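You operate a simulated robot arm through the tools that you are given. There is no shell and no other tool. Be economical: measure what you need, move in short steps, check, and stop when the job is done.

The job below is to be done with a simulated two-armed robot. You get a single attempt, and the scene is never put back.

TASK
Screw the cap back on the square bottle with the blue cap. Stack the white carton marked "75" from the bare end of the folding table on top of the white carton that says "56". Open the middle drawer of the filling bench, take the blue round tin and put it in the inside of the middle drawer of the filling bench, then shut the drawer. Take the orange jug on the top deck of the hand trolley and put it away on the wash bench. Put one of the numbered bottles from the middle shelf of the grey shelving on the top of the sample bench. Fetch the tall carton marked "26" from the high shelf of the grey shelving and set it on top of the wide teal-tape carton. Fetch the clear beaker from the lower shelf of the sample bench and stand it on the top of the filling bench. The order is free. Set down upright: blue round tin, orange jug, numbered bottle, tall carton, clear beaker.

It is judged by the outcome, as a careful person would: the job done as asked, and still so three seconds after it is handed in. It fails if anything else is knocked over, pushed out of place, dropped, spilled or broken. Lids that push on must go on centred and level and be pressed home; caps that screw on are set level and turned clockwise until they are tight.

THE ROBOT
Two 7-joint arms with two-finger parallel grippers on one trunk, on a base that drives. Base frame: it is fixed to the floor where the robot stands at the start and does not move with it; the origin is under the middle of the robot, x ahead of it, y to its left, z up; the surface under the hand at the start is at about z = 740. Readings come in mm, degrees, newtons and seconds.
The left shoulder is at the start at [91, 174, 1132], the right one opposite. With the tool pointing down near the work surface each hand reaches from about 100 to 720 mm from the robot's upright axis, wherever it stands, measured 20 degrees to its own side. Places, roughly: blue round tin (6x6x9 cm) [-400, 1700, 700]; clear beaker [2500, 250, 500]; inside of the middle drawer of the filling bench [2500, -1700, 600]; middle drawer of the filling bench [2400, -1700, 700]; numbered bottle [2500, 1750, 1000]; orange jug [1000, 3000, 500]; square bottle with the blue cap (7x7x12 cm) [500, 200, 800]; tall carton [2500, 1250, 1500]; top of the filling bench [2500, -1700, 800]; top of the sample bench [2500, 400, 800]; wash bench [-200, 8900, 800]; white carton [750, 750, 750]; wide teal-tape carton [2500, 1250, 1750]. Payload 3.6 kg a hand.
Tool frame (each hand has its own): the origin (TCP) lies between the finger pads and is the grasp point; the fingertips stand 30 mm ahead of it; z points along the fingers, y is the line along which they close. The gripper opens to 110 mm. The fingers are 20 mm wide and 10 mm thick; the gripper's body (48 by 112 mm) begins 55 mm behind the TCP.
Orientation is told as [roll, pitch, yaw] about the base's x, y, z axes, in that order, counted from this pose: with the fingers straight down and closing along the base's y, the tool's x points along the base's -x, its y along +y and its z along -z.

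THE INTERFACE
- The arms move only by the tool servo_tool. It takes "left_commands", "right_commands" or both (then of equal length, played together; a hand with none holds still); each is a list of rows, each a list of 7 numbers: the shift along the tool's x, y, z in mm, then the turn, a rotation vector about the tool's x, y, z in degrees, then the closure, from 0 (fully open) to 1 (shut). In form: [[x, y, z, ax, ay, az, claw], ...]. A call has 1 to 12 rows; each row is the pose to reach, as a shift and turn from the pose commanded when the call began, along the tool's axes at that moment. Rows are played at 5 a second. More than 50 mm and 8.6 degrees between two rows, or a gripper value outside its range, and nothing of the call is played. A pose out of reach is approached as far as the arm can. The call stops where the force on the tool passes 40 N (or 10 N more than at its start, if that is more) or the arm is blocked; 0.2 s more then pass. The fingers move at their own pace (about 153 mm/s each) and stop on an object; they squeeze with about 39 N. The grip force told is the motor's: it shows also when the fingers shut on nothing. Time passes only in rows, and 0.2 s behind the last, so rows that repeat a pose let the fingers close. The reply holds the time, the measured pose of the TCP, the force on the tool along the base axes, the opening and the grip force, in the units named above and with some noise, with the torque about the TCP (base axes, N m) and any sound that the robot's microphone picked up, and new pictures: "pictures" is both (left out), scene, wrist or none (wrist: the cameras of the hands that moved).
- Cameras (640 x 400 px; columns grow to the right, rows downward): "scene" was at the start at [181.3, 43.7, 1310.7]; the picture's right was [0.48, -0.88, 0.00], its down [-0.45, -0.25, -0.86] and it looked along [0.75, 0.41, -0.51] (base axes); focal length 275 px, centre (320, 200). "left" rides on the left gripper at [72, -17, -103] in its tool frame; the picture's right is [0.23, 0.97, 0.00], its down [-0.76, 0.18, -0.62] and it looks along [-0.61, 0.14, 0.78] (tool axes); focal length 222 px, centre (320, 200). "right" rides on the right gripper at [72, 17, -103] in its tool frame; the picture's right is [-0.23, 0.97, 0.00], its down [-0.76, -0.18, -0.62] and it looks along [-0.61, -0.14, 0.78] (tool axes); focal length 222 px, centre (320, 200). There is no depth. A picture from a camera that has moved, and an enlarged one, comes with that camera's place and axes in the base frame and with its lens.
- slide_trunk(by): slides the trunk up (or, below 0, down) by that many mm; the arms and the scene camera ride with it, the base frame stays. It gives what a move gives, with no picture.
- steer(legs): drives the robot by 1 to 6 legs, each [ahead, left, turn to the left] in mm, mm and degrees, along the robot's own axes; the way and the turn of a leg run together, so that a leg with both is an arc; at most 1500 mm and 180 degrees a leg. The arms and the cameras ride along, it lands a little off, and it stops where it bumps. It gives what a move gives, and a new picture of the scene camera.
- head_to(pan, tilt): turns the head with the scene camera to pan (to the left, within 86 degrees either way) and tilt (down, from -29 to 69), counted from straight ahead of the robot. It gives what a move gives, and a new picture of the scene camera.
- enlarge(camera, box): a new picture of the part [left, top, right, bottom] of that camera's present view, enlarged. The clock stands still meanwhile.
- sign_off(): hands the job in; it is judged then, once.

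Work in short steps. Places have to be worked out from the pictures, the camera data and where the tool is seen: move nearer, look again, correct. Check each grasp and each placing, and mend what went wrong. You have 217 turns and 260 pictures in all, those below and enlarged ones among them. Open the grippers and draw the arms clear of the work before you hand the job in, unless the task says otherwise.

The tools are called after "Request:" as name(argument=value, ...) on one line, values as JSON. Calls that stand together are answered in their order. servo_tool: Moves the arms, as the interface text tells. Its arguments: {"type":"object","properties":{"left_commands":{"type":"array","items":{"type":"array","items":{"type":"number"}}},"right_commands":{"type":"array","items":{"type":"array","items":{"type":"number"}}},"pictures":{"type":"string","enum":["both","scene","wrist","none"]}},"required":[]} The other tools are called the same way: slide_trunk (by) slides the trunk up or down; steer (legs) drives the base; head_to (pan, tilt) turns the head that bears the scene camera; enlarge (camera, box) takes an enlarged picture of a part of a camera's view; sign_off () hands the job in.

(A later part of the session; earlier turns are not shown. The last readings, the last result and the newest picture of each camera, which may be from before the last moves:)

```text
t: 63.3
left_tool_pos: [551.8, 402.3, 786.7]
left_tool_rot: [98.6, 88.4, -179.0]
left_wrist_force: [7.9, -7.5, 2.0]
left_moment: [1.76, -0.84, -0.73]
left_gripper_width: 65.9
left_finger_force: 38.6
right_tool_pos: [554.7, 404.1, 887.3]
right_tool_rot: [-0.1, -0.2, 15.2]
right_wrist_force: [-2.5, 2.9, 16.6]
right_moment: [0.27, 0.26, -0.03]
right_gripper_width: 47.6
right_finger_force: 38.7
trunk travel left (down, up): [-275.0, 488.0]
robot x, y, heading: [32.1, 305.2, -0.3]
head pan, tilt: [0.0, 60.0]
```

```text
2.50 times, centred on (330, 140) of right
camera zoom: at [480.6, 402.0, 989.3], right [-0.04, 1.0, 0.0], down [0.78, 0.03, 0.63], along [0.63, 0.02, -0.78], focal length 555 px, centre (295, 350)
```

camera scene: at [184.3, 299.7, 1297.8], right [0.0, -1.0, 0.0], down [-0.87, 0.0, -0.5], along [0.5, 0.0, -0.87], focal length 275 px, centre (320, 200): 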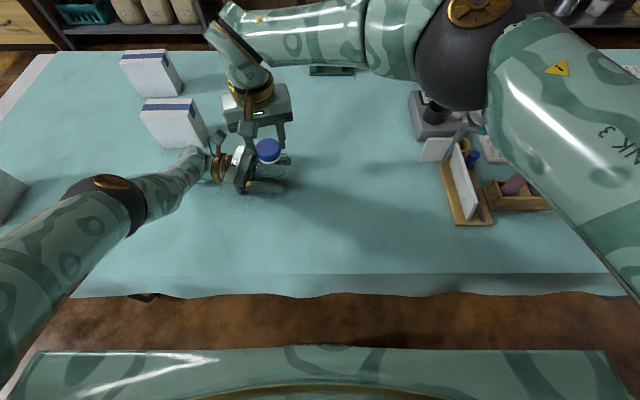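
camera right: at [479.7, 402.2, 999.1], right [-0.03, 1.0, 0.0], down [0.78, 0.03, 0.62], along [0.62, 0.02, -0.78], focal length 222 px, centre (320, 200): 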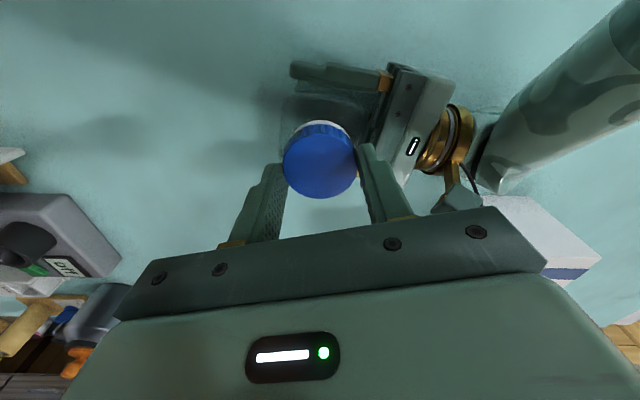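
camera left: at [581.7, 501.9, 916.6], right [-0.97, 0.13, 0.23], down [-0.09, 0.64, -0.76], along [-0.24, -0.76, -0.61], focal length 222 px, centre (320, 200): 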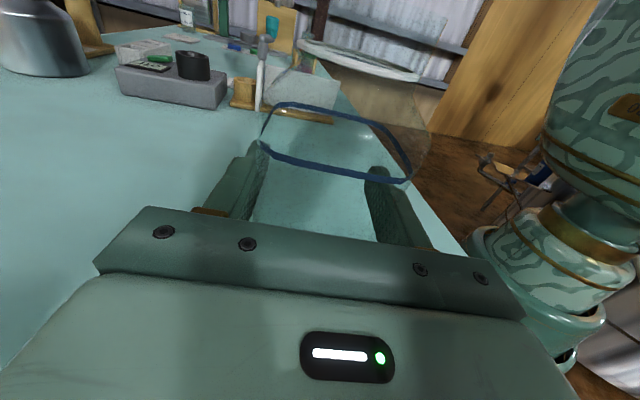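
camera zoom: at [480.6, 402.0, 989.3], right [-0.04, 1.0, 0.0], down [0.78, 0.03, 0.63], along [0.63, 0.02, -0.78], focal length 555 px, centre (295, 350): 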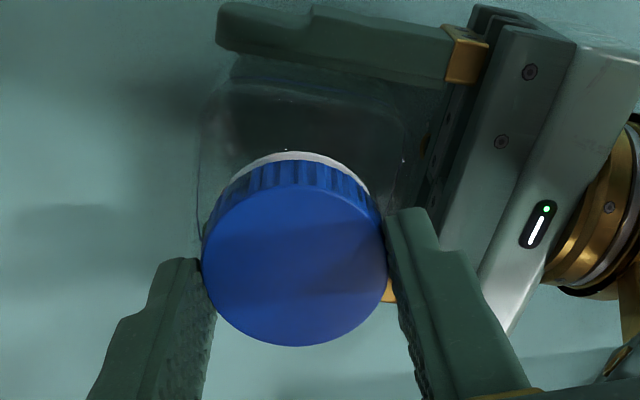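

A clear glass neck runs up into the cap, and the cap sits centred on it. I turn clockwise with light pressure.

Request:
servo_tool(right_commands=[[0, 0, 0.5, 0, 0, 8, 0.8], [0, 0, 0.7, 0, 0, 16, 0.8], [0, 0, 0.9, 0, 0, 24, 0.8], [0, 0, 1.1, 0, 0, 32, 0.8], [0, 0, 1.3, 0, 0, 40, 0.8], [0, 0, 1.5, 0, 0, 48, 0.8], [0, 0, 1.7, 0, 0, 56, 0.8], [0, 0, 1.9, 0, 0, 64, 0.8], [0, 0, 2.1, 0, 0, 72, 0.8], [0, 0, 2.3, 0, 0, 80, 0.8], [0, 0, 2.5, 0, 0, 88, 0.8]], pictures="wrist")

Request:
enlarge(camera="left", box=[160, 0, 480, 200])

```text
t: 65.7
left_tool_pos: [553.5, 403.4, 785.5]
left_tool_rot: [98.2, 88.4, -179.4]
left_wrist_force: [3.9, -1.8, 6.4]
left_moment: [2.42, -0.59, -0.27]
left_gripper_width: 66.0
left_finger_force: 39.1
right_tool_pos: [555.0, 404.5, 884.5]
right_tool_rot: [0.0, -0.3, -73.1]
right_wrist_force: [-3.2, -4.0, 18.4]
right_moment: [-0.97, 0.28, 0.03]
right_gripper_width: 48.0
right_finger_force: 38.7
trunk travel left (down, up): [-275.0, 488.0]
robot x, y, heading: [27.0, 300.8, -0.1]
head pan, tilt: [0.0, 60.0]
camera right: at [550.3, 478.8, 986.9], right [1.0, 0.07, 0.0], down [0.05, -0.78, 0.63], along [0.04, -0.62, -0.78], focal length 222 px, centre (320, 200)
```

right: 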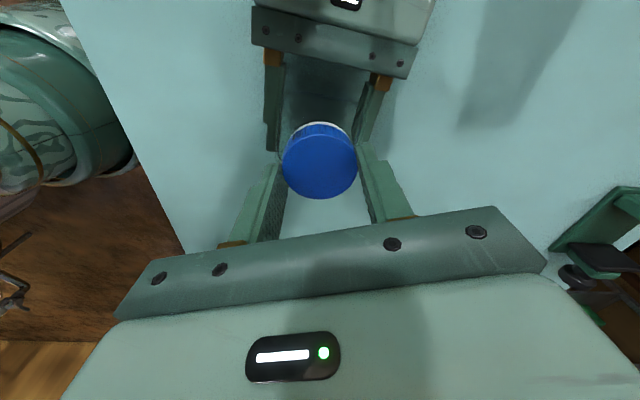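

```text
2.00 times, centred on (320, 100) of left
camera zoom: at [584.8, 501.9, 857.4], right [-0.96, 0.13, 0.25], down [-0.12, 0.64, -0.76], along [-0.26, -0.76, -0.6], focal length 444 px, centre (320, 400)
```

zoom: 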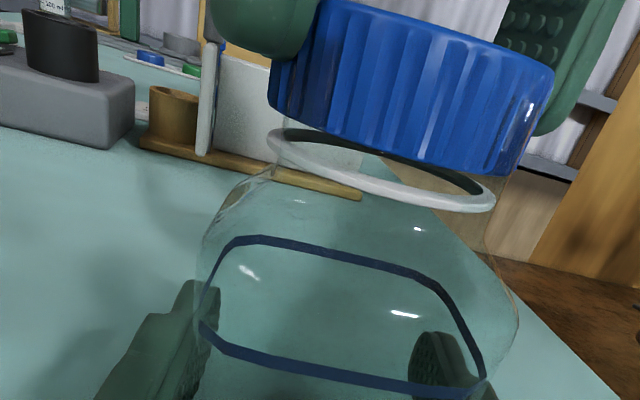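

The turn went freely and the cap came down about 2.5 mm. I continue clockwise.

Request:
servo_tool(right_commands=[[0, 0, 0.2, 0, 0, 8, 0.8], [0, 0, 0.4, 0, 0, 16, 0.8], [0, 0, 0.6, 0, 0, 24, 0.8], [0, 0, 0.8, 0, 0, 32, 0.8], [0, 0, 1.0, 0, 0, 40, 0.8], [0, 0, 1.2, 0, 0, 48, 0.8], [0, 0, 1.4, 0, 0, 56, 0.8], [0, 0, 1.6, 0, 0, 64, 0.8], [0, 0, 1.8, 0, 0, 72, 0.8], [0, 0, 2.0, 0, 0, 80, 0.8], [0, 0, 2.2, 0, 0, 88, 0.8]], pictures="none")

Request:
enlarge(camera="left", box=[160, 0, 480, 200])

```text
t: 68.1
left_tool_pos: [552.5, 404.5, 785.7]
left_tool_rot: [98.5, 88.4, -179.1]
left_wrist_force: [4.9, 1.4, 4.5]
left_moment: [1.73, -0.93, -0.31]
left_gripper_width: 65.9
left_finger_force: 39.1
right_tool_pos: [555.4, 407.0, 881.5]
right_tool_rot: [0.2, 0.1, -161.0]
right_wrist_force: [-5.2, -6.6, 20.8]
right_moment: [-0.7, 0.62, 0.02]
right_gripper_width: 47.7
right_finger_force: 39.4
trunk travel left (down, up): [-275.0, 488.0]
robot x, y, heading: [32.2, 300.0, 0.0]
head pan, tilt: [0.0, 60.0]
```

```text
2.00 times, centred on (320, 100) of left
camera zoom: at [584.7, 502.1, 857.4], right [-0.96, 0.13, 0.25], down [-0.12, 0.64, -0.76], along [-0.26, -0.76, -0.6], focal length 444 px, centre (320, 400)
```

zoom: 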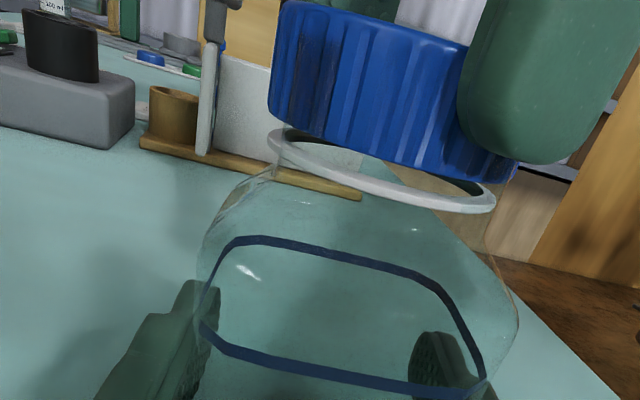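

The wrist still turns, so I keep going clockwise.

Request:
servo_tool(right_commands=[[0, 0, 0.2, 0, 0, 8, 0.8], [0, 0, 0.4, 0, 0, 16, 0.8], [0, 0, 0.6, 0, 0, 24, 0.8], [0, 0, 0.8, 0, 0, 32, 0.8], [0, 0, 1.0, 0, 0, 40, 0.8], [0, 0, 1.2, 0, 0, 48, 0.8], [0, 0, 1.4, 0, 0, 56, 0.8], [0, 0, 1.6, 0, 0, 64, 0.8], [0, 0, 1.8, 0, 0, 72, 0.8], [0, 0, 2.0, 0, 0, 80, 0.8], [0, 0, 2.2, 0, 0, 88, 0.8]], pictures="none")

Request:
enlarge(camera="left", box=[160, 0, 480, 200])

```text
t: 70.5
left_tool_pos: [552.7, 403.6, 786.4]
left_tool_rot: [99.2, 88.4, -178.4]
left_wrist_force: [11.9, 6.6, -1.6]
left_moment: [0.32, -0.39, -0.46]
left_gripper_width: 66.1
left_finger_force: 39.1
right_tool_pos: [554.0, 405.7, 879.5]
right_tool_rot: [0.0, 0.3, 110.9]
right_wrist_force: [-9.7, -12.9, 33.4]
right_moment: [-0.82, 0.31, 0.15]
right_gripper_width: 47.9
right_finger_force: 39.1
trunk travel left (down, up): [-275.0, 488.0]
robot x, y, heading: [28.8, 302.5, -0.0]
head pan, tilt: [0.0, 60.0]
```

```text
2.00 times, centred on (320, 100) of left
camera zoom: at [584.7, 502.2, 857.5], right [-0.96, 0.13, 0.25], down [-0.12, 0.64, -0.76], along [-0.26, -0.76, -0.6], focal length 444 px, centre (320, 400)
```

zoom: 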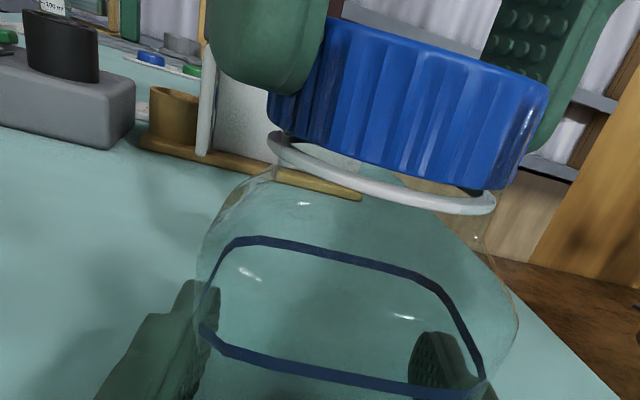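

The gap is closing and the torque is starting to rise. I turn further without extra push.

Request:
servo_tool(right_commands=[[0, 0, 0, 0, 0, 8, 0.8], [0, 0, 0, 0, 0, 16, 0.8], [0, 0, 0.2, 0, 0, 24, 0.8], [0, 0, 0.4, 0, 0, 32, 0.8], [0, 0, 0.6, 0, 0, 40, 0.8], [0, 0, 0.8, 0, 0, 48, 0.8], [0, 0, 1, 0, 0, 56, 0.8], [0, 0, 1.2, 0, 0, 64, 0.8], [0, 0, 1.4, 0, 0, 72, 0.8]], pictures="wrist")

Request:
enlarge(camera="left", box=[160, 0, 480, 200])

```text
t: 72.5
left_tool_pos: [552.7, 403.2, 786.7]
left_tool_rot: [100.5, 88.5, -177.0]
left_wrist_force: [-2.6, -2.0, 9.0]
left_moment: [0.33, -1.23, -1.21]
left_gripper_width: 65.9
left_finger_force: 39.5
right_tool_pos: [554.1, 405.7, 878.9]
right_tool_rot: [-0.2, 0.1, 38.9]
right_wrist_force: [4.2, 0.3, 2.6]
right_moment: [0.4, 0.28, 1.06]
right_gripper_width: 51.1
right_finger_force: 38.5
trunk travel left (down, up): [-275.0, 488.0]
robot x, y, heading: [28.2, 303.0, 0.1]
head pan, tilt: [0.0, 60.0]
camera right: at [487.7, 373.1, 981.3], right [-0.44, 0.9, 0.0], down [0.7, 0.34, 0.62], along [0.56, 0.27, -0.78], focal length 222 px, centre (320, 200)
```

right: 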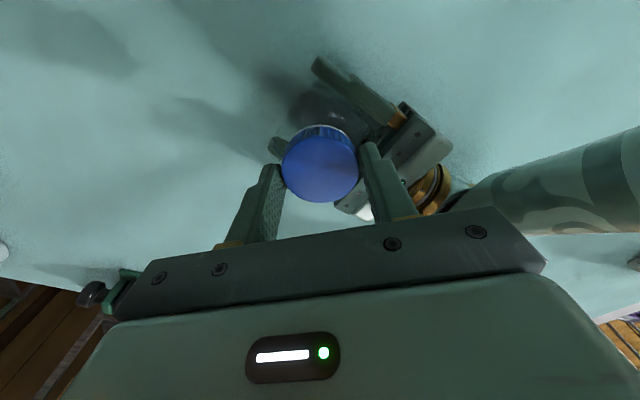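

```text
2.00 times, centred on (320, 100) of left
camera zoom: at [584.4, 502.4, 857.5], right [-0.96, 0.13, 0.25], down [-0.11, 0.64, -0.76], along [-0.26, -0.76, -0.6], focal length 444 px, centre (320, 400)
```

zoom: 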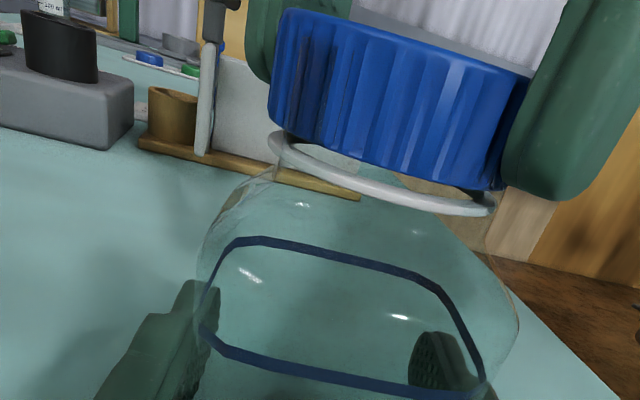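

The torque has risen to about 1.1 N·m, so the cap seems tight. I try 16° more to confirm.

Request:
servo_tool(right_commands=[[0, 0, 0, 0, 0, 8, 0.8], [0, 0, 0, 0, 0, 16, 0.8], [0, 0, 0, 0, 0, 16, 0.8]], pictures="none")

Request:
enlarge(camera="left", box=[160, 0, 480, 200])

```text
t: 73.5
left_tool_pos: [555.3, 405.4, 786.8]
left_tool_rot: [104.9, 88.2, -172.1]
left_wrist_force: [1.3, 2.7, -2.9]
left_moment: [-0.3, 0.48, 0.06]
left_gripper_width: 66.3
left_finger_force: 39.2
right_tool_pos: [566.6, 411.2, 878.5]
right_tool_rot: [0.1, 0.7, 23.3]
right_wrist_force: [-2.6, -2.3, 3.5]
right_moment: [0.12, -0.14, 0.02]
right_gripper_width: 47.4
right_finger_force: 39.2
right hand out of reach, approached as far as the arm can: row 2, 3
trunk travel left (down, up): [-275.0, 488.0]
robot x, y, heading: [30.0, 301.8, -0.1]
head pan, tilt: [0.0, 60.0]
stopped in row 3 (left hand): the force on the tool passed its limit at 41 N (the readings are from after the stop); the commanded pose is now the measured one
```

```text
2.00 times, centred on (320, 100) of left
camera zoom: at [586.7, 503.7, 857.8], right [-0.96, 0.12, 0.26], down [-0.13, 0.64, -0.76], along [-0.25, -0.76, -0.6], focal length 444 px, centre (320, 400)
```

zoom: 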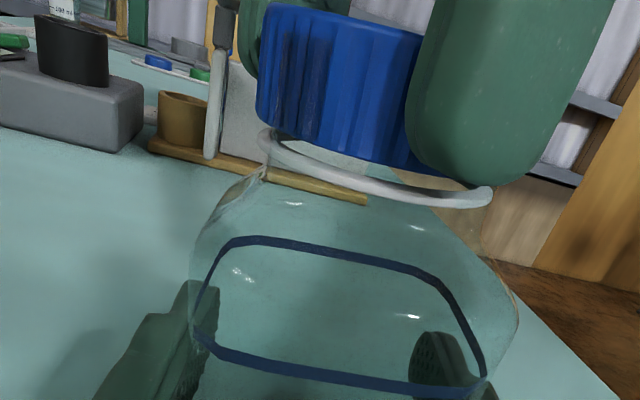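

The right wrist has reached its limit. I open, rise, unwind about 94°, and re-centre for another grip.

Request:
servo_tool(right_commands=[[0, 0, 0, 0, 0, 0, 0.2], [0, 0, 0, 0, 0, 0, 0.2], [10.4, 1.2, -20, 0, 0, -8.5, 0.2], [10.4, 1.2, -45, 0, 0, -17, 0.2], [10.4, 1.2, -45, 0, 0, -25.5, 0.2], [10.4, 1.2, -45, 0, 0, -34, 0.2], [10.4, 1.2, -45, 0, 0, -42.5, 0.2], [10.4, 1.2, -45, 0, 0, -51, 0.2], [10.4, 1.2, -45, 0, 0, -59.5, 0.2], [10.4, 1.2, -45, 0, 0, -68, 0.2], [10.4, 1.2, -45, 0, 0, -76.5, 0.2], [10.4, 1.2, -45, 0, 0, -85, 0.2]], pictures="both")

Request:
enlarge(camera="scene", box=[220, 90, 340, 190])

Request:
enlarge(camera="left", box=[160, 0, 480, 200])

```text
t: 76.1
left_tool_pos: [556.0, 405.2, 786.8]
left_tool_rot: [105.0, 88.2, -171.9]
left_wrist_force: [0.2, -0.3, -3.3]
left_moment: [-0.01, -0.01, -0.01]
left_gripper_width: 66.0
left_finger_force: 38.3
right_tool_pos: [559.1, 408.1, 922.4]
right_tool_rot: [0.8, 0.1, 108.4]
right_wrist_force: [0.0, 0.4, 0.5]
right_moment: [-0.02, -0.01, -0.01]
right_gripper_width: 88.0
right_finger_force: 0.0
trunk travel left (down, up): [-275.0, 488.0]
robot x, y, heading: [32.5, 303.2, 0.1]
head pan, tilt: [0.0, 60.0]
camera scene: at [185.2, 300.6, 1297.6], right [0.0, -1.0, 0.0], down [-0.87, 0.0, -0.5], along [0.5, 0.0, -0.87], focal length 275 px, centre (320, 200)
camera right: at [567.3, 333.3, 1027.2], right [-1.0, -0.09, 0.01], down [-0.06, 0.78, 0.62], along [-0.07, 0.62, -0.78], focal length 222 px, centre (320, 200)
```

scene: 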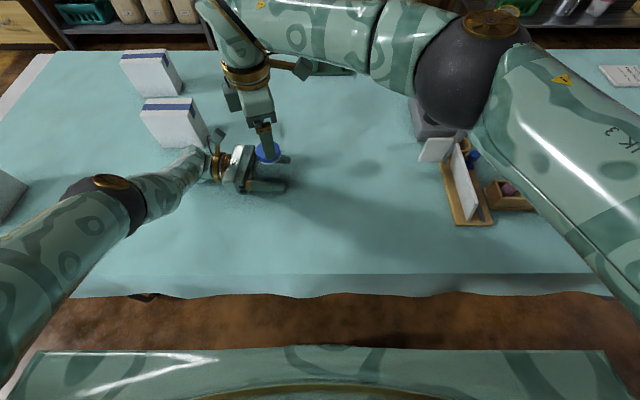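
right: 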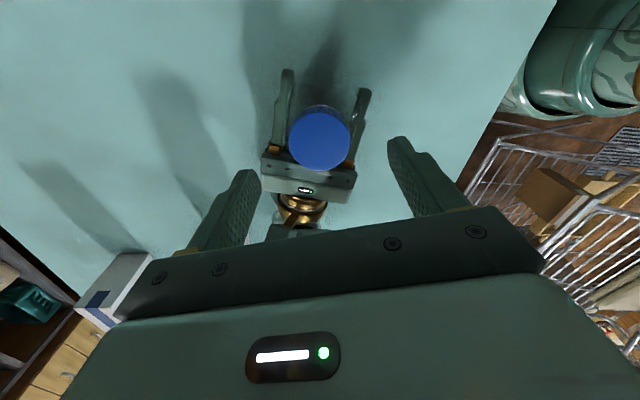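

```text
4.00 times, centred on (280, 140) of scene
camera zoom: at [185.2, 300.6, 1297.6], right [0.0, -1.0, 0.0], down [-0.87, 0.0, -0.5], along [0.5, 0.0, -0.87], focal length 1099 px, centre (480, 440)
```

zoom: 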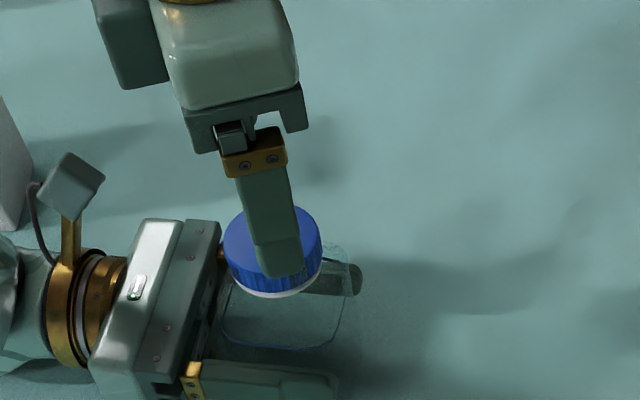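

```text
2.00 times, centred on (320, 100) of left
camera zoom: at [586.8, 503.8, 857.8], right [-0.96, 0.12, 0.26], down [-0.12, 0.64, -0.76], along [-0.25, -0.76, -0.6], focal length 444 px, centre (320, 400)
```

zoom: 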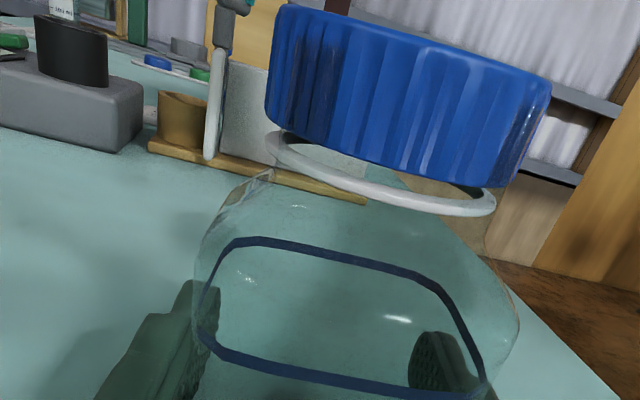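

The cap stays on, level and coaxial. I regrip and turn clockwise again to test tightness.

Request:
servo_tool(right_commands=[[0.8, 1.7, 25, 0.8, 0, 0, 0.2], [0.8, 1.7, 43, 0.8, 0, 0, 0.2], [0.8, 1.7, 43, 0.8, 0, 0, 0.5], [0.8, 1.7, 43, 0.8, 0, 0, 0.8], [0.8, 1.7, 43, 0.8, 0, 0, 0.8], [0.8, 1.7, 43, 0.8, 0, 8, 0.8], [0.8, 1.7, 43, 0.8, 0, 16, 0.8], [0.8, 1.7, 43, 0.8, 0, 24, 0.8]], pictures="none")

Request:
enlarge(camera="left", box=[160, 0, 480, 200])

```text
t: 77.9
left_tool_pos: [554.9, 403.0, 786.3]
left_tool_rot: [104.3, 88.4, -172.9]
left_wrist_force: [-18.2, -1.6, -2.2]
left_moment: [0.56, -1.46, -0.89]
left_gripper_width: 66.0
left_finger_force: 39.3
right_tool_pos: [557.0, 407.1, 880.4]
right_tool_rot: [-0.1, 0.2, 84.1]
right_wrist_force: [18.7, 2.1, -0.4]
right_moment: [-0.3, -0.3, 0.93]
right_gripper_width: 51.4
right_finger_force: 38.7
trunk travel left (down, up): [-275.0, 488.0]
robot x, y, heading: [32.1, 301.2, -0.1]
head pan, tilt: [0.0, 60.0]
```

```text
2.00 times, centred on (320, 100) of left
camera zoom: at [586.6, 503.8, 857.7], right [-0.96, 0.12, 0.26], down [-0.12, 0.64, -0.76], along [-0.25, -0.76, -0.6], focal length 444 px, centre (320, 400)
```

zoom: 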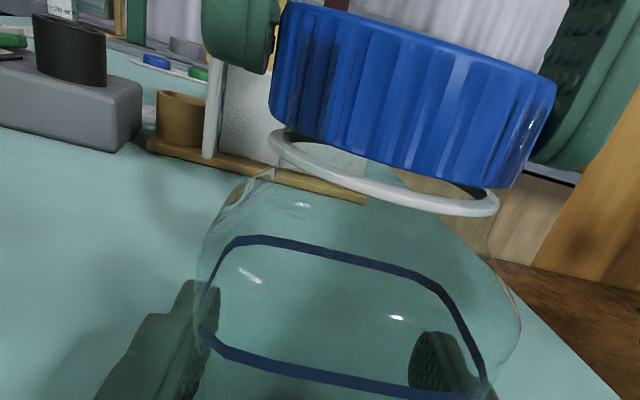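

The torque comes up at once without further turning, so the cap is tight. I release the right hand and lift it, then release the left and withdraw along +y.

Request:
servo_tool(right_commands=[[0, 0, 0, 0, 0, 0, 0.8], [0, 0, 0, 0, 0, -4, 0.2], [0, 0, 0, 0, 0, -4, 0.2], [0, 0, -40, 0, 0, -4, 0.2], [0, 0, -80, 0, 0, -4, 0.2], [0, 0, -120, 0, 0, -4, 0.2], [0, 0, -160, 0, 0, -4, 0.2], [0, 0, -200, 0, 0, -4, 0.2], [0, 0, -200, 0, 0, -4, 0.2], [0, 0, -200, 0, 0, -4, 0.2], [0, 0, -200, 0, 0, -4, 0.2]], left_commands=[[0, 0, 0, 0, 0, 0, 0.7], [0, 0, 0, 0, 0, 0, 0.7], [0, 0, 0, 0, 0, 0, 0.7], [0, 0, 0, 0, 0, 0, 0.7], [0, 0, 0, 0, 0, 0, 0.7], [0, 0, 0, 0, 0, 0, 0.2], [0, 0, 0, 0, 0, 0, 0], [0, 0, -20, 0, 0, 0, 0], [0, 0, -45, 0, 0, 0, 0], [0, 0, -75, 0, 0, 0, 0], [0, 0, -95, 0, 0, 0, 0]], pictures="both")

Request:
enlarge(camera="scene", box=[200, 80, 340, 200])

```text
t: 80.3
left_tool_pos: [538.2, 461.1, 785.7]
left_tool_rot: [84.0, 88.7, 167.1]
left_wrist_force: [-0.6, -0.2, 0.9]
left_moment: [0.04, 0.0, 0.01]
left_gripper_width: 110.0
left_finger_force: 0.0
left hand out of reach, approached as far as the arm can: row 8, 9, 10, 11
right_tool_pos: [548.3, 400.3, 1086.2]
right_tool_rot: [-0.4, -0.2, 88.2]
right_wrist_force: [0.1, 0.3, 0.7]
right_moment: [0.0, 0.03, -0.04]
right_gripper_width: 88.2
right_finger_force: 0.0
trunk travel left (down, up): [-275.0, 488.0]
robot x, y, heading: [30.4, 300.4, -0.4]
head pan, tilt: [0.0, 60.0]
camera scene: at [177.2, 291.8, 1299.1], right [0.0, -1.0, -0.01], down [-0.86, 0.01, -0.51], along [0.51, 0.01, -0.86], focal length 275 px, centre (320, 200)
camera right: at [529.0, 326.4, 1188.9], right [-0.97, 0.26, -0.01], down [0.2, 0.75, 0.63], along [0.17, 0.61, -0.78], focal length 222 px, centre (320, 200)
camera left: at [568.5, 560.0, 858.7], right [-0.96, 0.12, 0.25], down [-0.12, 0.64, -0.76], along [-0.25, -0.76, -0.61], focal length 222 px, centre (320, 200)
```

scene: 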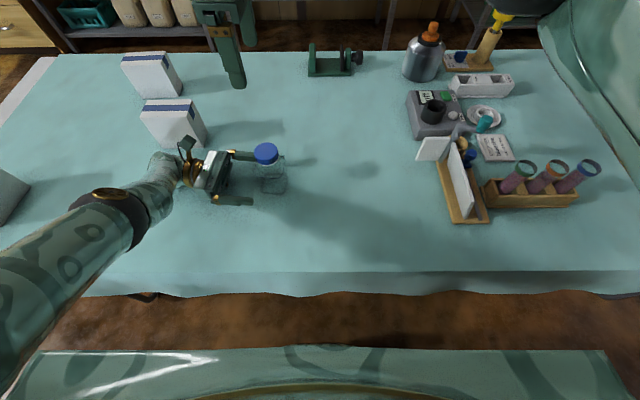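
right: 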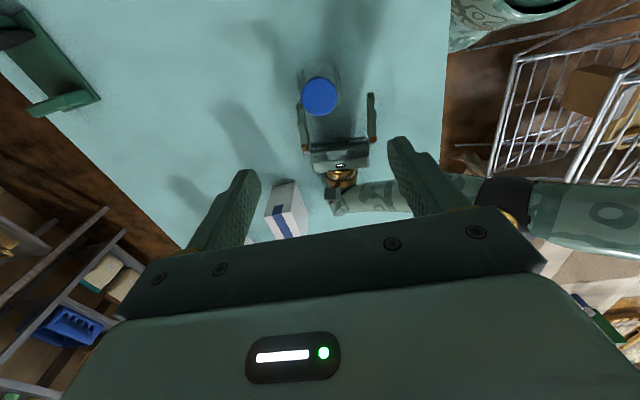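
left: 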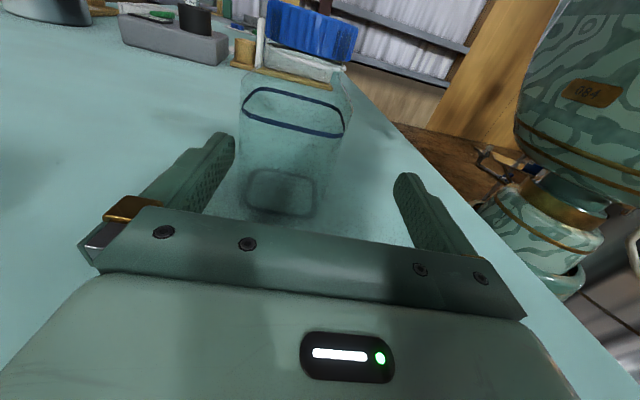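

```text
3.33 times, centred on (270, 140) of scene
camera zoom: at [177.2, 291.8, 1299.1], right [0.0, -1.0, -0.01], down [-0.86, 0.01, -0.51], along [0.51, 0.01, -0.86], focal length 916 px, centre (487, 400)
```

zoom: 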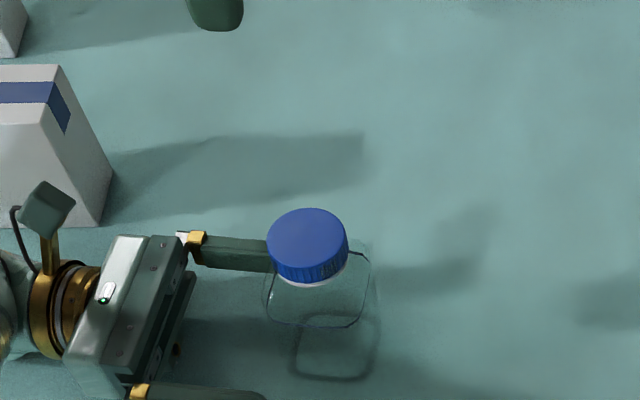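

The bottle stands upright with the cap on. I move the base 60 mm left so the fingers clear it, then raise the trunk.

Request:
steer(legs=[[0, 70, 0]])

Request:
slide_trunk(by=250)

```text
t: 81.3
left_tool_pos: [556.1, 488.4, 786.5]
left_tool_rot: [93.8, 89.1, 176.4]
left_wrist_force: [0.7, 0.4, 0.4]
left_moment: [0.0, -0.02, 0.01]
left_gripper_width: 110.2
left_finger_force: 0.0
right_tool_pos: [562.5, 430.9, 1083.7]
right_tool_rot: [-0.4, 0.0, 87.8]
right_wrist_force: [0.1, -0.5, -0.7]
right_moment: [-0.01, -0.02, 0.02]
right_gripper_width: 87.8
right_finger_force: 0.1
trunk travel left (down, up): [-275.0, 488.0]
robot x, y, heading: [44.2, 329.0, -0.5]
head pan, tilt: [0.0, 60.0]
stopped in leg 1: the robot was blocked; the commanded pose is now the measured one
camera scene: at [192.5, 325.8, 1297.9], right [-0.01, -1.0, 0.0], down [-0.86, 0.01, -0.5], along [0.5, 0.0, -0.86], focal length 275 px, centre (320, 200)
```

scene: 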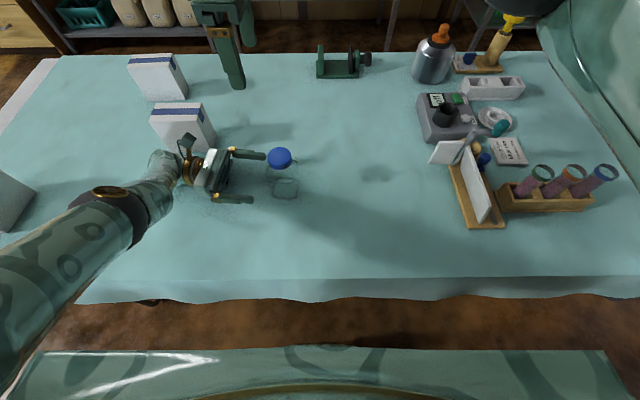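

```text
t: 83.9
left_tool_pos: [556.5, 491.9, 1100.9]
left_tool_rot: [-82.5, 83.2, 0.0]
left_wrist_force: [0.8, -0.1, 0.8]
left_moment: [-0.03, -0.02, -0.02]
left_gripper_width: 109.9
left_finger_force: 0.1
right_tool_pos: [546.2, 434.8, 1368.5]
right_tool_rot: [-4.5, 0.2, 87.8]
right_wrist_force: [-0.1, 0.5, 1.5]
right_moment: [0.01, 0.03, 0.02]
right_gripper_width: 88.2
right_finger_force: 0.0
trunk travel left (down, up): [-525.0, 238.0]
robot x, y, heading: [44.9, 328.7, -0.5]
head pan, tilt: [0.0, 60.0]
```

Request:
head_to(pan=15, tilt=50)

Request:
enlarge(camera="scene", box=[240, 140, 400, 260])

```text
t: 84.7
left_tool_pos: [557.0, 492.5, 1100.4]
left_tool_rot: [-82.5, 83.3, 0.1]
left_wrist_force: [-0.2, 0.4, 0.1]
left_moment: [0.02, 0.01, 0.0]
left_gripper_width: 110.2
left_finger_force: 0.0
right_tool_pos: [547.1, 434.1, 1369.9]
right_tool_rot: [-4.6, 0.1, 87.9]
right_wrist_force: [-0.2, -0.3, 1.1]
right_moment: [-0.02, 0.02, 0.0]
right_gripper_width: 88.0
right_finger_force: 0.1
trunk travel left (down, up): [-525.0, 238.0]
robot x, y, heading: [43.4, 331.0, -0.8]
head pan, tilt: [15.0, 50.0]
camera scene: at [138.4, 350.5, 1562.7], right [0.25, -0.97, 0.0], down [-0.74, -0.19, -0.64], along [0.62, 0.16, -0.77], focal length 275 px, centre (320, 200)
```

scene: 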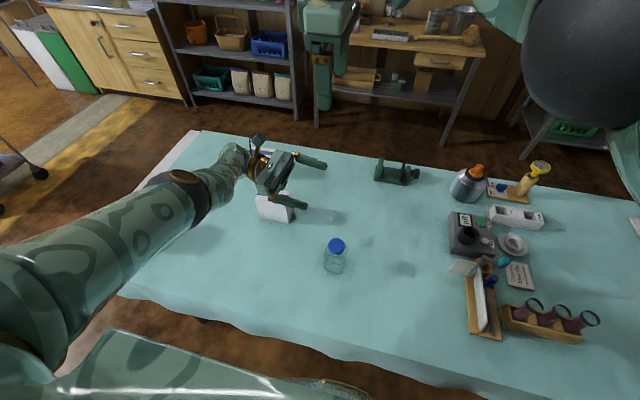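

```text
3.33 times, centred on (320, 200) of scene
camera zoom: at [138.4, 350.5, 1562.7], right [0.25, -0.97, 0.0], down [-0.74, -0.19, -0.64], along [0.62, 0.16, -0.77], focal length 916 px, centre (320, 200)
```

zoom: 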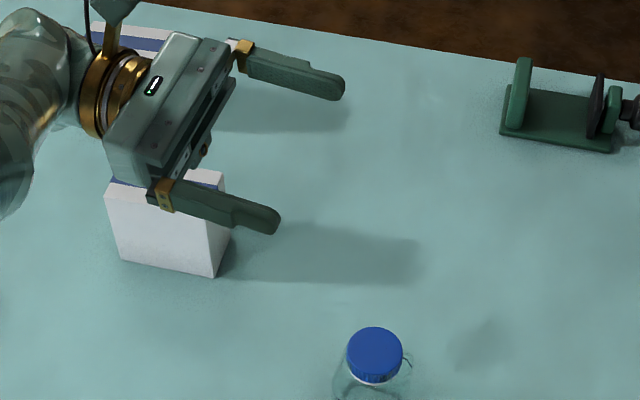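

The bottle is done. I now bring both arms back to neutral: the left hand returns to pointing down, and the right unwinds.

Request:
servo_tool(left_commands=[[0, 10, -18, 0, -8, 0, 0], [0, 20, -36, 0, -16, 0, 0], [0, 30, -54, 0, -24, 0, 0], [0, 40, -72, 0, -32, 0, 0], [0, 50, -90, 0, -40, 0, 0], [0, 60, -108, 0, -48, 0, 0], [0, 70, -126, 0, -56, 0, 0], [0, 80, -144, 0, -64, 0, 0], [0, 90, -162, 0, -72, 0, 0], [0, 100, -180, 0, -80, 0, 0], [0, 110, -190, 0, -83, 0, 0]], right_commands=[[27, 5, 0, 0, 0, -8.5, 0], [54, 10, 0, 0, 0, -17, 0], [81, 15, 0, 0, 0, -25.5, 0], [108, 20, 0, 0, 0, -34, 0], [135, 25, 0, 0, 0, -42.5, 0], [162, 30, 0, 0, 0, -51, 0], [189, 35, 0, 0, 0, -59.5, 0], [216, 40, 0, 0, 0, -68, 0], [243, 45, 0, 0, 0, -76.5, 0], [270, 50, 0, 0, 0, -85, 0], [300, 50, 0, 0, 0, -93, 0]], pictures="none")

```text
t: 87.1
left_tool_pos: [472.4, 694.1, 1091.1]
left_tool_rot: [-6.8, 5.9, 82.0]
left_wrist_force: [-0.1, 0.4, 0.7]
left_moment: [0.04, 0.01, 0.02]
left_gripper_width: 110.0
left_finger_force: 0.1
left hand out of reach, approached as far as the arm can: row 1
right_tool_pos: [483.4, 135.0, 1363.6]
right_tool_rot: [0.3, 4.5, -179.0]
right_wrist_force: [-0.8, -1.0, 0.3]
right_moment: [-0.01, 0.02, 0.0]
right_gripper_width: 109.9
right_finger_force: 0.1
trunk travel left (down, up): [-525.0, 238.0]
robot x, y, heading: [44.5, 334.6, -0.6]
head pan, tilt: [15.0, 50.0]
```

Request:
servo_tool(left_commands=[[0, 0, 0, -4, -4, 4, 0], [0, 0, 0, -3, -3, 12, 0], [0, 0, 0, -3, -3, 20, 0], [0, 0, 0, -3, -3, 28, 0], [0, 0, 0, -3, -3, 36, 0], [0, 0, 0, -2, -2, 44, 0], [0, 0, 0, -1, -1, 52, 0], [0, 0, 0, 0, 0, 60, 0], [0, 0, 0, 0, 0, 68, 0], [0, 0, 0, 0, 0, 76, 0], [0, 0, 0, 0, 0, 82, 0]], right_commands=[[0, 0, 0, 0, 0, -8.5, 0], [0, 0, 0, 0, 0, -17, 0], [0, 0, 0, 0, 0, -25.5, 0], [0, 0, 0, 0, 0, -34, 0], [0, 0, 0, 0, 0, -42.5, 0], [0, 0, 0, 0, 0, -51, 0], [0, 0, 0, 0, 0, -59.5, 0], [0, 0, 0, 0, 0, -68, 0], [0, 0, 0, 0, 0, -76.5, 0], [0, 0, 0, 0, 0, -85, 0], [0, 0, 0, 0, 0, -93, 0]], pictures="none")

```text
t: 89.5
left_tool_pos: [472.5, 694.9, 1090.6]
left_tool_rot: [-7.0, -5.9, 0.5]
left_wrist_force: [1.0, -0.6, 0.0]
left_moment: [-0.01, 0.0, -0.01]
left_gripper_width: 110.1
left_finger_force: 0.0
right_tool_pos: [486.1, 137.1, 1365.0]
right_tool_rot: [4.4, -0.5, -86.0]
right_wrist_force: [0.2, 0.9, -0.3]
right_moment: [0.0, 0.03, 0.04]
right_gripper_width: 109.9
right_finger_force: 0.2
trunk travel left (down, up): [-525.0, 238.0]
robot x, y, heading: [41.4, 330.0, -0.7]
head pan, tilt: [15.0, 50.0]
```

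Request:
servo_tool(left_commands=[[0, 0, 0, -7, 5.9, 0.5, 0], [0, 0, 0, -7, 5.9, 0.5, 0], [0, 0, 0, -7, 5.9, 0.5, 0], [0, 0, 0, -7, 5.9, 0.5, 0], [0, 0, 0, -7, 5.9, 0.5, 0], [0, 0, 0, -7, 5.9, 0.5, 0], [0, 0, 0, -7, 5.9, 0.5, 0], [0, 0, 0, -7, 5.9, 0.5, 0], [0, 0, 0, -7, 5.9, 0.5, 0], [0, 0, 0, -7, 5.9, 0.5, 0], [0, 0, 0, -7, 5.9, 0.5, 0]], right_commands=[[0, 0, 0, 2, 0.5, -8.5, 0], [0, 0, 0, 4, 0.5, -17, 0], [0, 0, 0, 4, 0.5, -25.5, 0], [0, 0, 0, 4, 0.5, -34, 0], [0, 0, 0, 4, 0.5, -42.5, 0], [0, 0, 0, 3, 0.5, -51, 0], [0, 0, 0, 2, 0.5, -59.5, 0], [0, 0, 0, 1, 0.5, -67, 0], [0, 0, 0, 0, 0, -75, 0], [0, 0, 0, 0, 0, -82, 0], [0, 0, 0, 0, 0, -86, 0]], pictures="none")

Request:
head_to(pan=80, tilt=15)

```text
refused: row 1 steps farther than a row can; nothing moved
```

```text
t: 90.8
left_tool_pos: [472.4, 694.2, 1091.6]
left_tool_rot: [-7.0, -5.8, 0.7]
left_wrist_force: [0.5, -0.2, 0.1]
left_moment: [0.0, -0.01, 0.01]
left_gripper_width: 110.0
left_finger_force: 0.1
right_tool_pos: [485.3, 136.2, 1366.7]
right_tool_rot: [4.4, -0.4, -86.2]
right_wrist_force: [0.7, -0.2, 0.4]
right_moment: [0.01, -0.02, -0.01]
right_gripper_width: 109.7
right_finger_force: 0.0
trunk travel left (down, up): [-525.0, 238.0]
robot x, y, heading: [43.0, 331.6, -0.5]
head pan, tilt: [80.0, 15.0]
camera scene: at [81.0, 423.1, 1616.4], right [0.98, -0.18, 0.0], down [-0.05, -0.25, -0.97], along [0.18, 0.95, -0.26], focal length 275 px, centre (320, 200)
```

scene: 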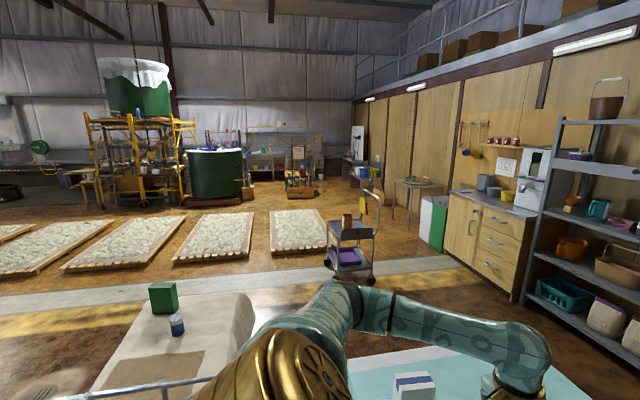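

I see the blue tin on a cloth-covered table near (-381, 1640), and the trolley beyond with the jug. I finish squaring the hands in smaller steps.

Request:
servo_tool(left_commands=[[0, 0, 0, -3.5, 3, 0, 0], [0, 0, 0, -7, 5.9, 0.5, 0], [10, -5, 0, -7, 5.9, 0.5, 0], [20, -10, 0, -7, 5.9, 0.5, 0], [30, -15, 0, -7, 5.9, 0.5, 0], [40, -20, 0, -7, 5.9, 0.5, 0], [50, -25, 0, -7, 5.9, 0.5, 0], [60, -30, 0, -7, 5.9, 0.5, 0], [70, -35, 0, -7, 5.9, 0.5, 0], [80, -40, 0, -7, 5.9, 0.5, 0], [80, -40, 0, -7, 5.9, 0.5, 0]], right_commands=[[0, 0, 0, 1, 0.5, -8, 0], [0, 0, 0, 2, 0.5, -16, 0], [0, 0, 0, 3, 0.5, -24, 0], [0, 0, 0, 3, 0.5, -32, 0], [0, 0, 0, 3, 0.5, -40, 0], [0, 0, 0, 3, 0.5, -48, 0], [0, 0, 0, 2, 0.5, -56, 0], [0, 0, 0, 1, 0.5, -64, 0], [0, 0, 0, 0, 0, -72, 0], [0, 0, 0, 0, 0, -80, 0], [0, 0, 0, 0, 0, -86, 0]], pictures="none")

```text
t: 93.2
left_tool_pos: [393.2, 652.6, 1087.4]
left_tool_rot: [0.2, 0.0, -0.2]
left_wrist_force: [-0.9, -1.1, -0.3]
left_moment: [0.01, -0.01, 0.0]
left_gripper_width: 110.0
left_finger_force: 0.1
right_tool_pos: [485.4, 136.2, 1364.6]
right_tool_rot: [-0.2, -4.5, 0.1]
right_wrist_force: [0.1, 1.4, 0.3]
right_moment: [-0.01, 0.01, 0.02]
right_gripper_width: 109.9
right_finger_force: 0.0
trunk travel left (down, up): [-525.0, 238.0]
robot x, y, heading: [42.9, 332.1, -0.7]
head pan, tilt: [80.0, 15.0]
```

I check the passage between the two tables.

Request:
head_to(pan=80, tilt=45)

```text
t: 94.2
left_tool_pos: [393.1, 653.0, 1087.8]
left_tool_rot: [0.1, -0.1, -0.2]
left_wrist_force: [0.1, 0.7, 0.3]
left_moment: [-0.01, 0.01, -0.02]
left_gripper_width: 110.0
left_finger_force: 0.1
right_tool_pos: [485.1, 135.9, 1364.8]
right_tool_rot: [-0.2, -4.5, -0.1]
right_wrist_force: [-0.7, 0.4, -0.3]
right_moment: [0.04, 0.0, -0.01]
right_gripper_width: 110.1
right_finger_force: 0.0
trunk travel left (down, up): [-525.0, 238.0]
robot x, y, heading: [44.0, 333.5, -0.5]
head pan, tilt: [80.0, 45.0]
camera scene: at [78.6, 411.2, 1569.7], right [0.98, -0.18, 0.0], down [-0.13, -0.69, -0.71], along [0.13, 0.7, -0.71], focal length 275 px, centre (320, 200)
```

scene: 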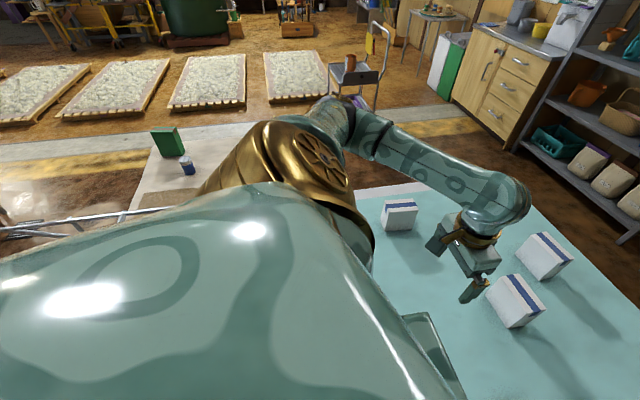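

The gap between the tables looks narrow. I back off and turn to face +y to see the tin's table from the front.

Request:
steer(legs=[[-150, 0, 0], [0, 0, 90]])

Request:
head_to(pan=10, tilt=35)

```text
t: 96.0
left_tool_pos: [231.2, 637.9, 1087.8]
left_tool_rot: [0.1, 0.0, 0.1]
left_wrist_force: [0.2, 0.0, 0.5]
left_moment: [0.0, 0.06, 0.01]
left_gripper_width: 109.8
left_finger_force: 0.1
right_tool_pos: [326.8, 120.8, 1364.5]
right_tool_rot: [-0.1, -4.6, 0.2]
right_wrist_force: [-0.5, 0.1, 0.9]
right_moment: [0.01, 0.0, -0.02]
right_gripper_width: 109.9
right_finger_force: 0.0
trunk travel left (down, up): [-525.0, 238.0]
robot x, y, heading: [-115.7, 313.4, 0.0]
head pan, tilt: [80.0, 45.0]
stopped in leg 2: the robot was blocked; the commanded pose is now the measured one
camera scene: at [-81.7, 392.8, 1569.8], right [0.98, -0.18, 0.0], down [-0.12, -0.7, -0.71], along [0.12, 0.7, -0.71], focal length 275 px, centre (320, 200)
```

scene: 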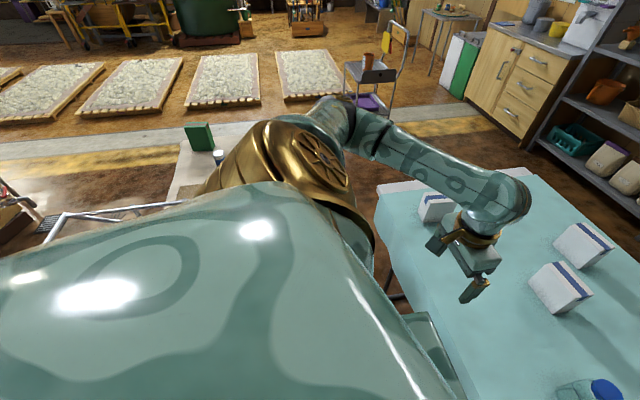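

```text
t: 97.4
left_tool_pos: [231.1, 638.1, 1087.5]
left_tool_rot: [0.1, 0.0, 0.1]
left_wrist_force: [0.1, -1.1, -0.2]
left_moment: [0.01, -0.02, 0.03]
left_gripper_width: 110.0
left_finger_force: 0.1
right_tool_pos: [326.7, 121.5, 1366.3]
right_tool_rot: [-0.2, -4.7, 0.3]
right_wrist_force: [-0.2, -0.1, 0.1]
right_moment: [-0.05, 0.03, -0.01]
right_gripper_width: 110.0
right_finger_force: 0.1
trunk travel left (down, up): [-525.0, 238.0]
robot x, y, heading: [-116.2, 315.6, -0.4]
head pan, tilt: [10.0, 35.0]
camera scene: at [-9.0, 329.6, 1584.5], right [0.17, -0.99, 0.0], down [-0.57, -0.1, -0.82], along [0.81, 0.14, -0.57], focal length 275 px, centre (320, 200)
```

scene: 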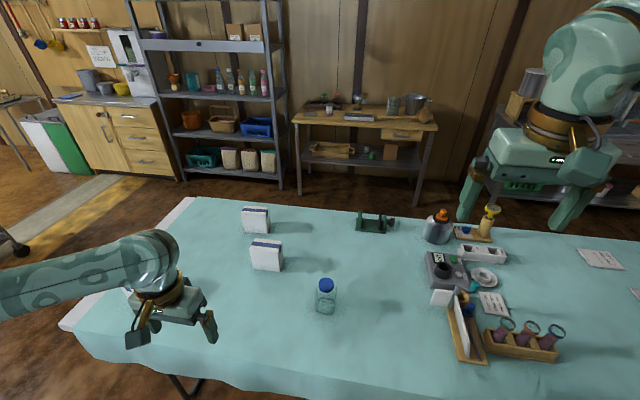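

The turn was blocked on my left rear, probably by the wire cart. I go 100 mm ahead and turn there.

Request:
steer(legs=[[95, 0, 0], [0, 0, 90]])

```text
t: 100.9
left_tool_pos: [-88.8, 736.0, 1090.6]
left_tool_rot: [0.2, -0.3, 60.7]
left_wrist_force: [0.0, -0.2, 0.5]
left_moment: [0.05, -0.03, -0.01]
left_gripper_width: 110.0
left_finger_force: 0.0
right_tool_pos: [406.6, 564.4, 1370.5]
right_tool_rot: [-0.2, -5.2, 61.1]
right_wrist_force: [-0.1, -1.0, 0.1]
right_moment: [0.07, -0.04, -0.01]
right_gripper_width: 110.2
right_finger_force: 0.0
trunk travel left (down, up): [-525.0, 238.0]
robot x, y, heading: [29.4, 284.9, 60.4]
head pan, tilt: [10.0, 35.0]
stopped in leg 2: the robot was blocked; the commanded pose is now the measured one
camera scene: at [65.6, 378.7, 1585.1], right [0.94, -0.34, 0.0], down [-0.19, -0.54, -0.82], along [0.28, 0.77, -0.57], focal length 275 px, centre (320, 200)
```

scene: 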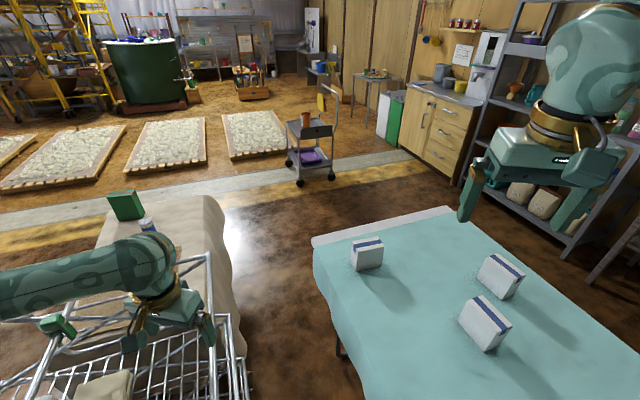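

A wire cart narrows that passage, so I will go around the folding table's other end. I turn back and look right along the front of the table.

Request:
steer(legs=[[0, 0, -60]])

Request:
head_to(pan=-70, tilt=30)

```text
t: 104.0
left_tool_pos: [365.8, 615.4, 1088.5]
left_tool_rot: [0.2, 0.0, 1.0]
left_wrist_force: [-0.5, -0.8, 0.1]
left_moment: [-0.02, 0.01, -0.01]
left_gripper_width: 109.7
left_finger_force: 0.0
right_tool_pos: [468.8, 101.5, 1368.6]
right_tool_rot: [-0.3, -4.8, 1.4]
right_wrist_force: [0.0, -0.5, -1.3]
right_moment: [-0.01, -0.02, -0.05]
right_gripper_width: 110.1
right_finger_force: 0.1
trunk travel left (down, up): [-525.0, 238.0]
robot x, y, heading: [28.0, 287.0, 0.7]
head pan, tilt: [10.0, 35.0]
camera scene: at [136.4, 302.1, 1584.5], right [0.19, -0.98, 0.0], down [-0.56, -0.11, -0.82], along [0.8, 0.15, -0.57], focal length 275 px, centre (320, 200)
```

scene: 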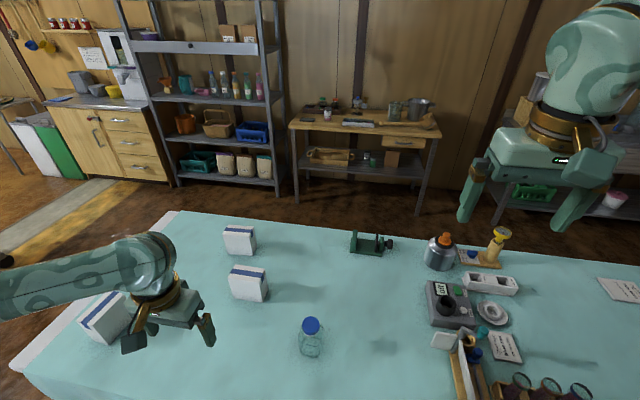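

```text
t: 105.5
left_tool_pos: [365.2, 616.0, 1088.0]
left_tool_rot: [0.2, 0.0, 1.0]
left_wrist_force: [0.6, 0.0, -0.1]
left_moment: [0.03, 0.0, 0.01]
left_gripper_width: 110.0
left_finger_force: 0.0
right_tool_pos: [468.4, 102.1, 1368.1]
right_tool_rot: [-0.3, -4.9, 1.4]
right_wrist_force: [0.6, 0.2, -0.6]
right_moment: [0.03, 0.02, 0.0]
right_gripper_width: 110.0
right_finger_force: 0.1
trunk travel left (down, up): [-525.0, 238.0]
robot x, y, heading: [26.4, 285.6, 0.8]
head pan, tilt: [-70.0, 30.0]
camera scene: at [81.8, 201.2, 1592.3], right [-0.94, -0.35, 0.0], down [-0.18, 0.47, -0.87], along [0.31, -0.81, -0.5], focal length 275 px, centre (320, 200)
```

scene: 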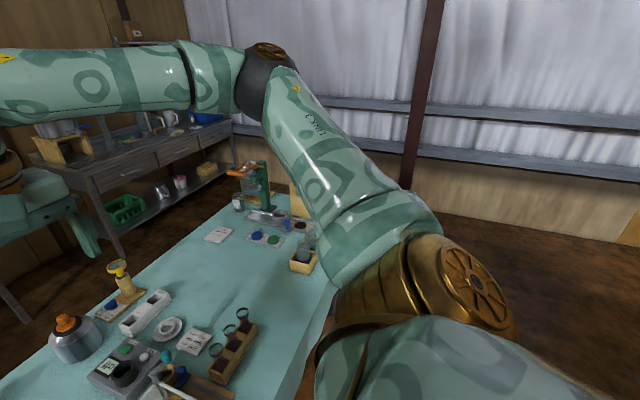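

The way around the right end is clear (wall near y=-2600, table end near -1400). I drive round to the back of the table.

Request:
steer(legs=[[0, -1150, 0], [0, -1150, 0], [1500, 0, 0], [150, 0, 0], [0, 1350, 0], [0, 1350, 0]])

```text
t: 137.4
left_tool_pos: [1991.1, 1013.9, 1088.3]
left_tool_rot: [0.2, 0.0, 0.5]
left_wrist_force: [-0.7, 0.5, -0.5]
left_moment: [0.0, 0.0, 0.01]
left_gripper_width: 110.1
left_finger_force: 0.2
right_tool_pos: [2090.7, 496.9, 1368.0]
right_tool_rot: [-0.2, -4.9, 0.9]
right_wrist_force: [-0.3, 1.1, -0.3]
right_moment: [0.0, 0.01, 0.02]
right_gripper_width: 110.1
right_finger_force: 0.0
trunk travel left (down, up): [-525.0, 238.0]
robot x, y, heading: [1653.2, 684.5, 0.7]
head pan, tilt: [-70.0, 30.0]
camera scene: at [1703.0, 600.3, 1592.3], right [-0.94, -0.34, 0.0], down [-0.17, 0.47, -0.87], along [0.3, -0.81, -0.5], focal length 275 px, centre (320, 200)
```

scene: 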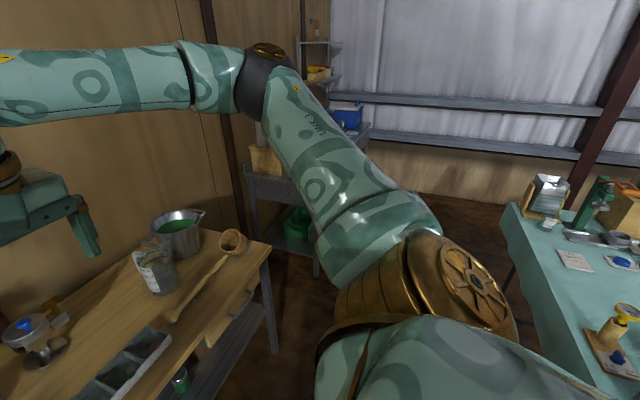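

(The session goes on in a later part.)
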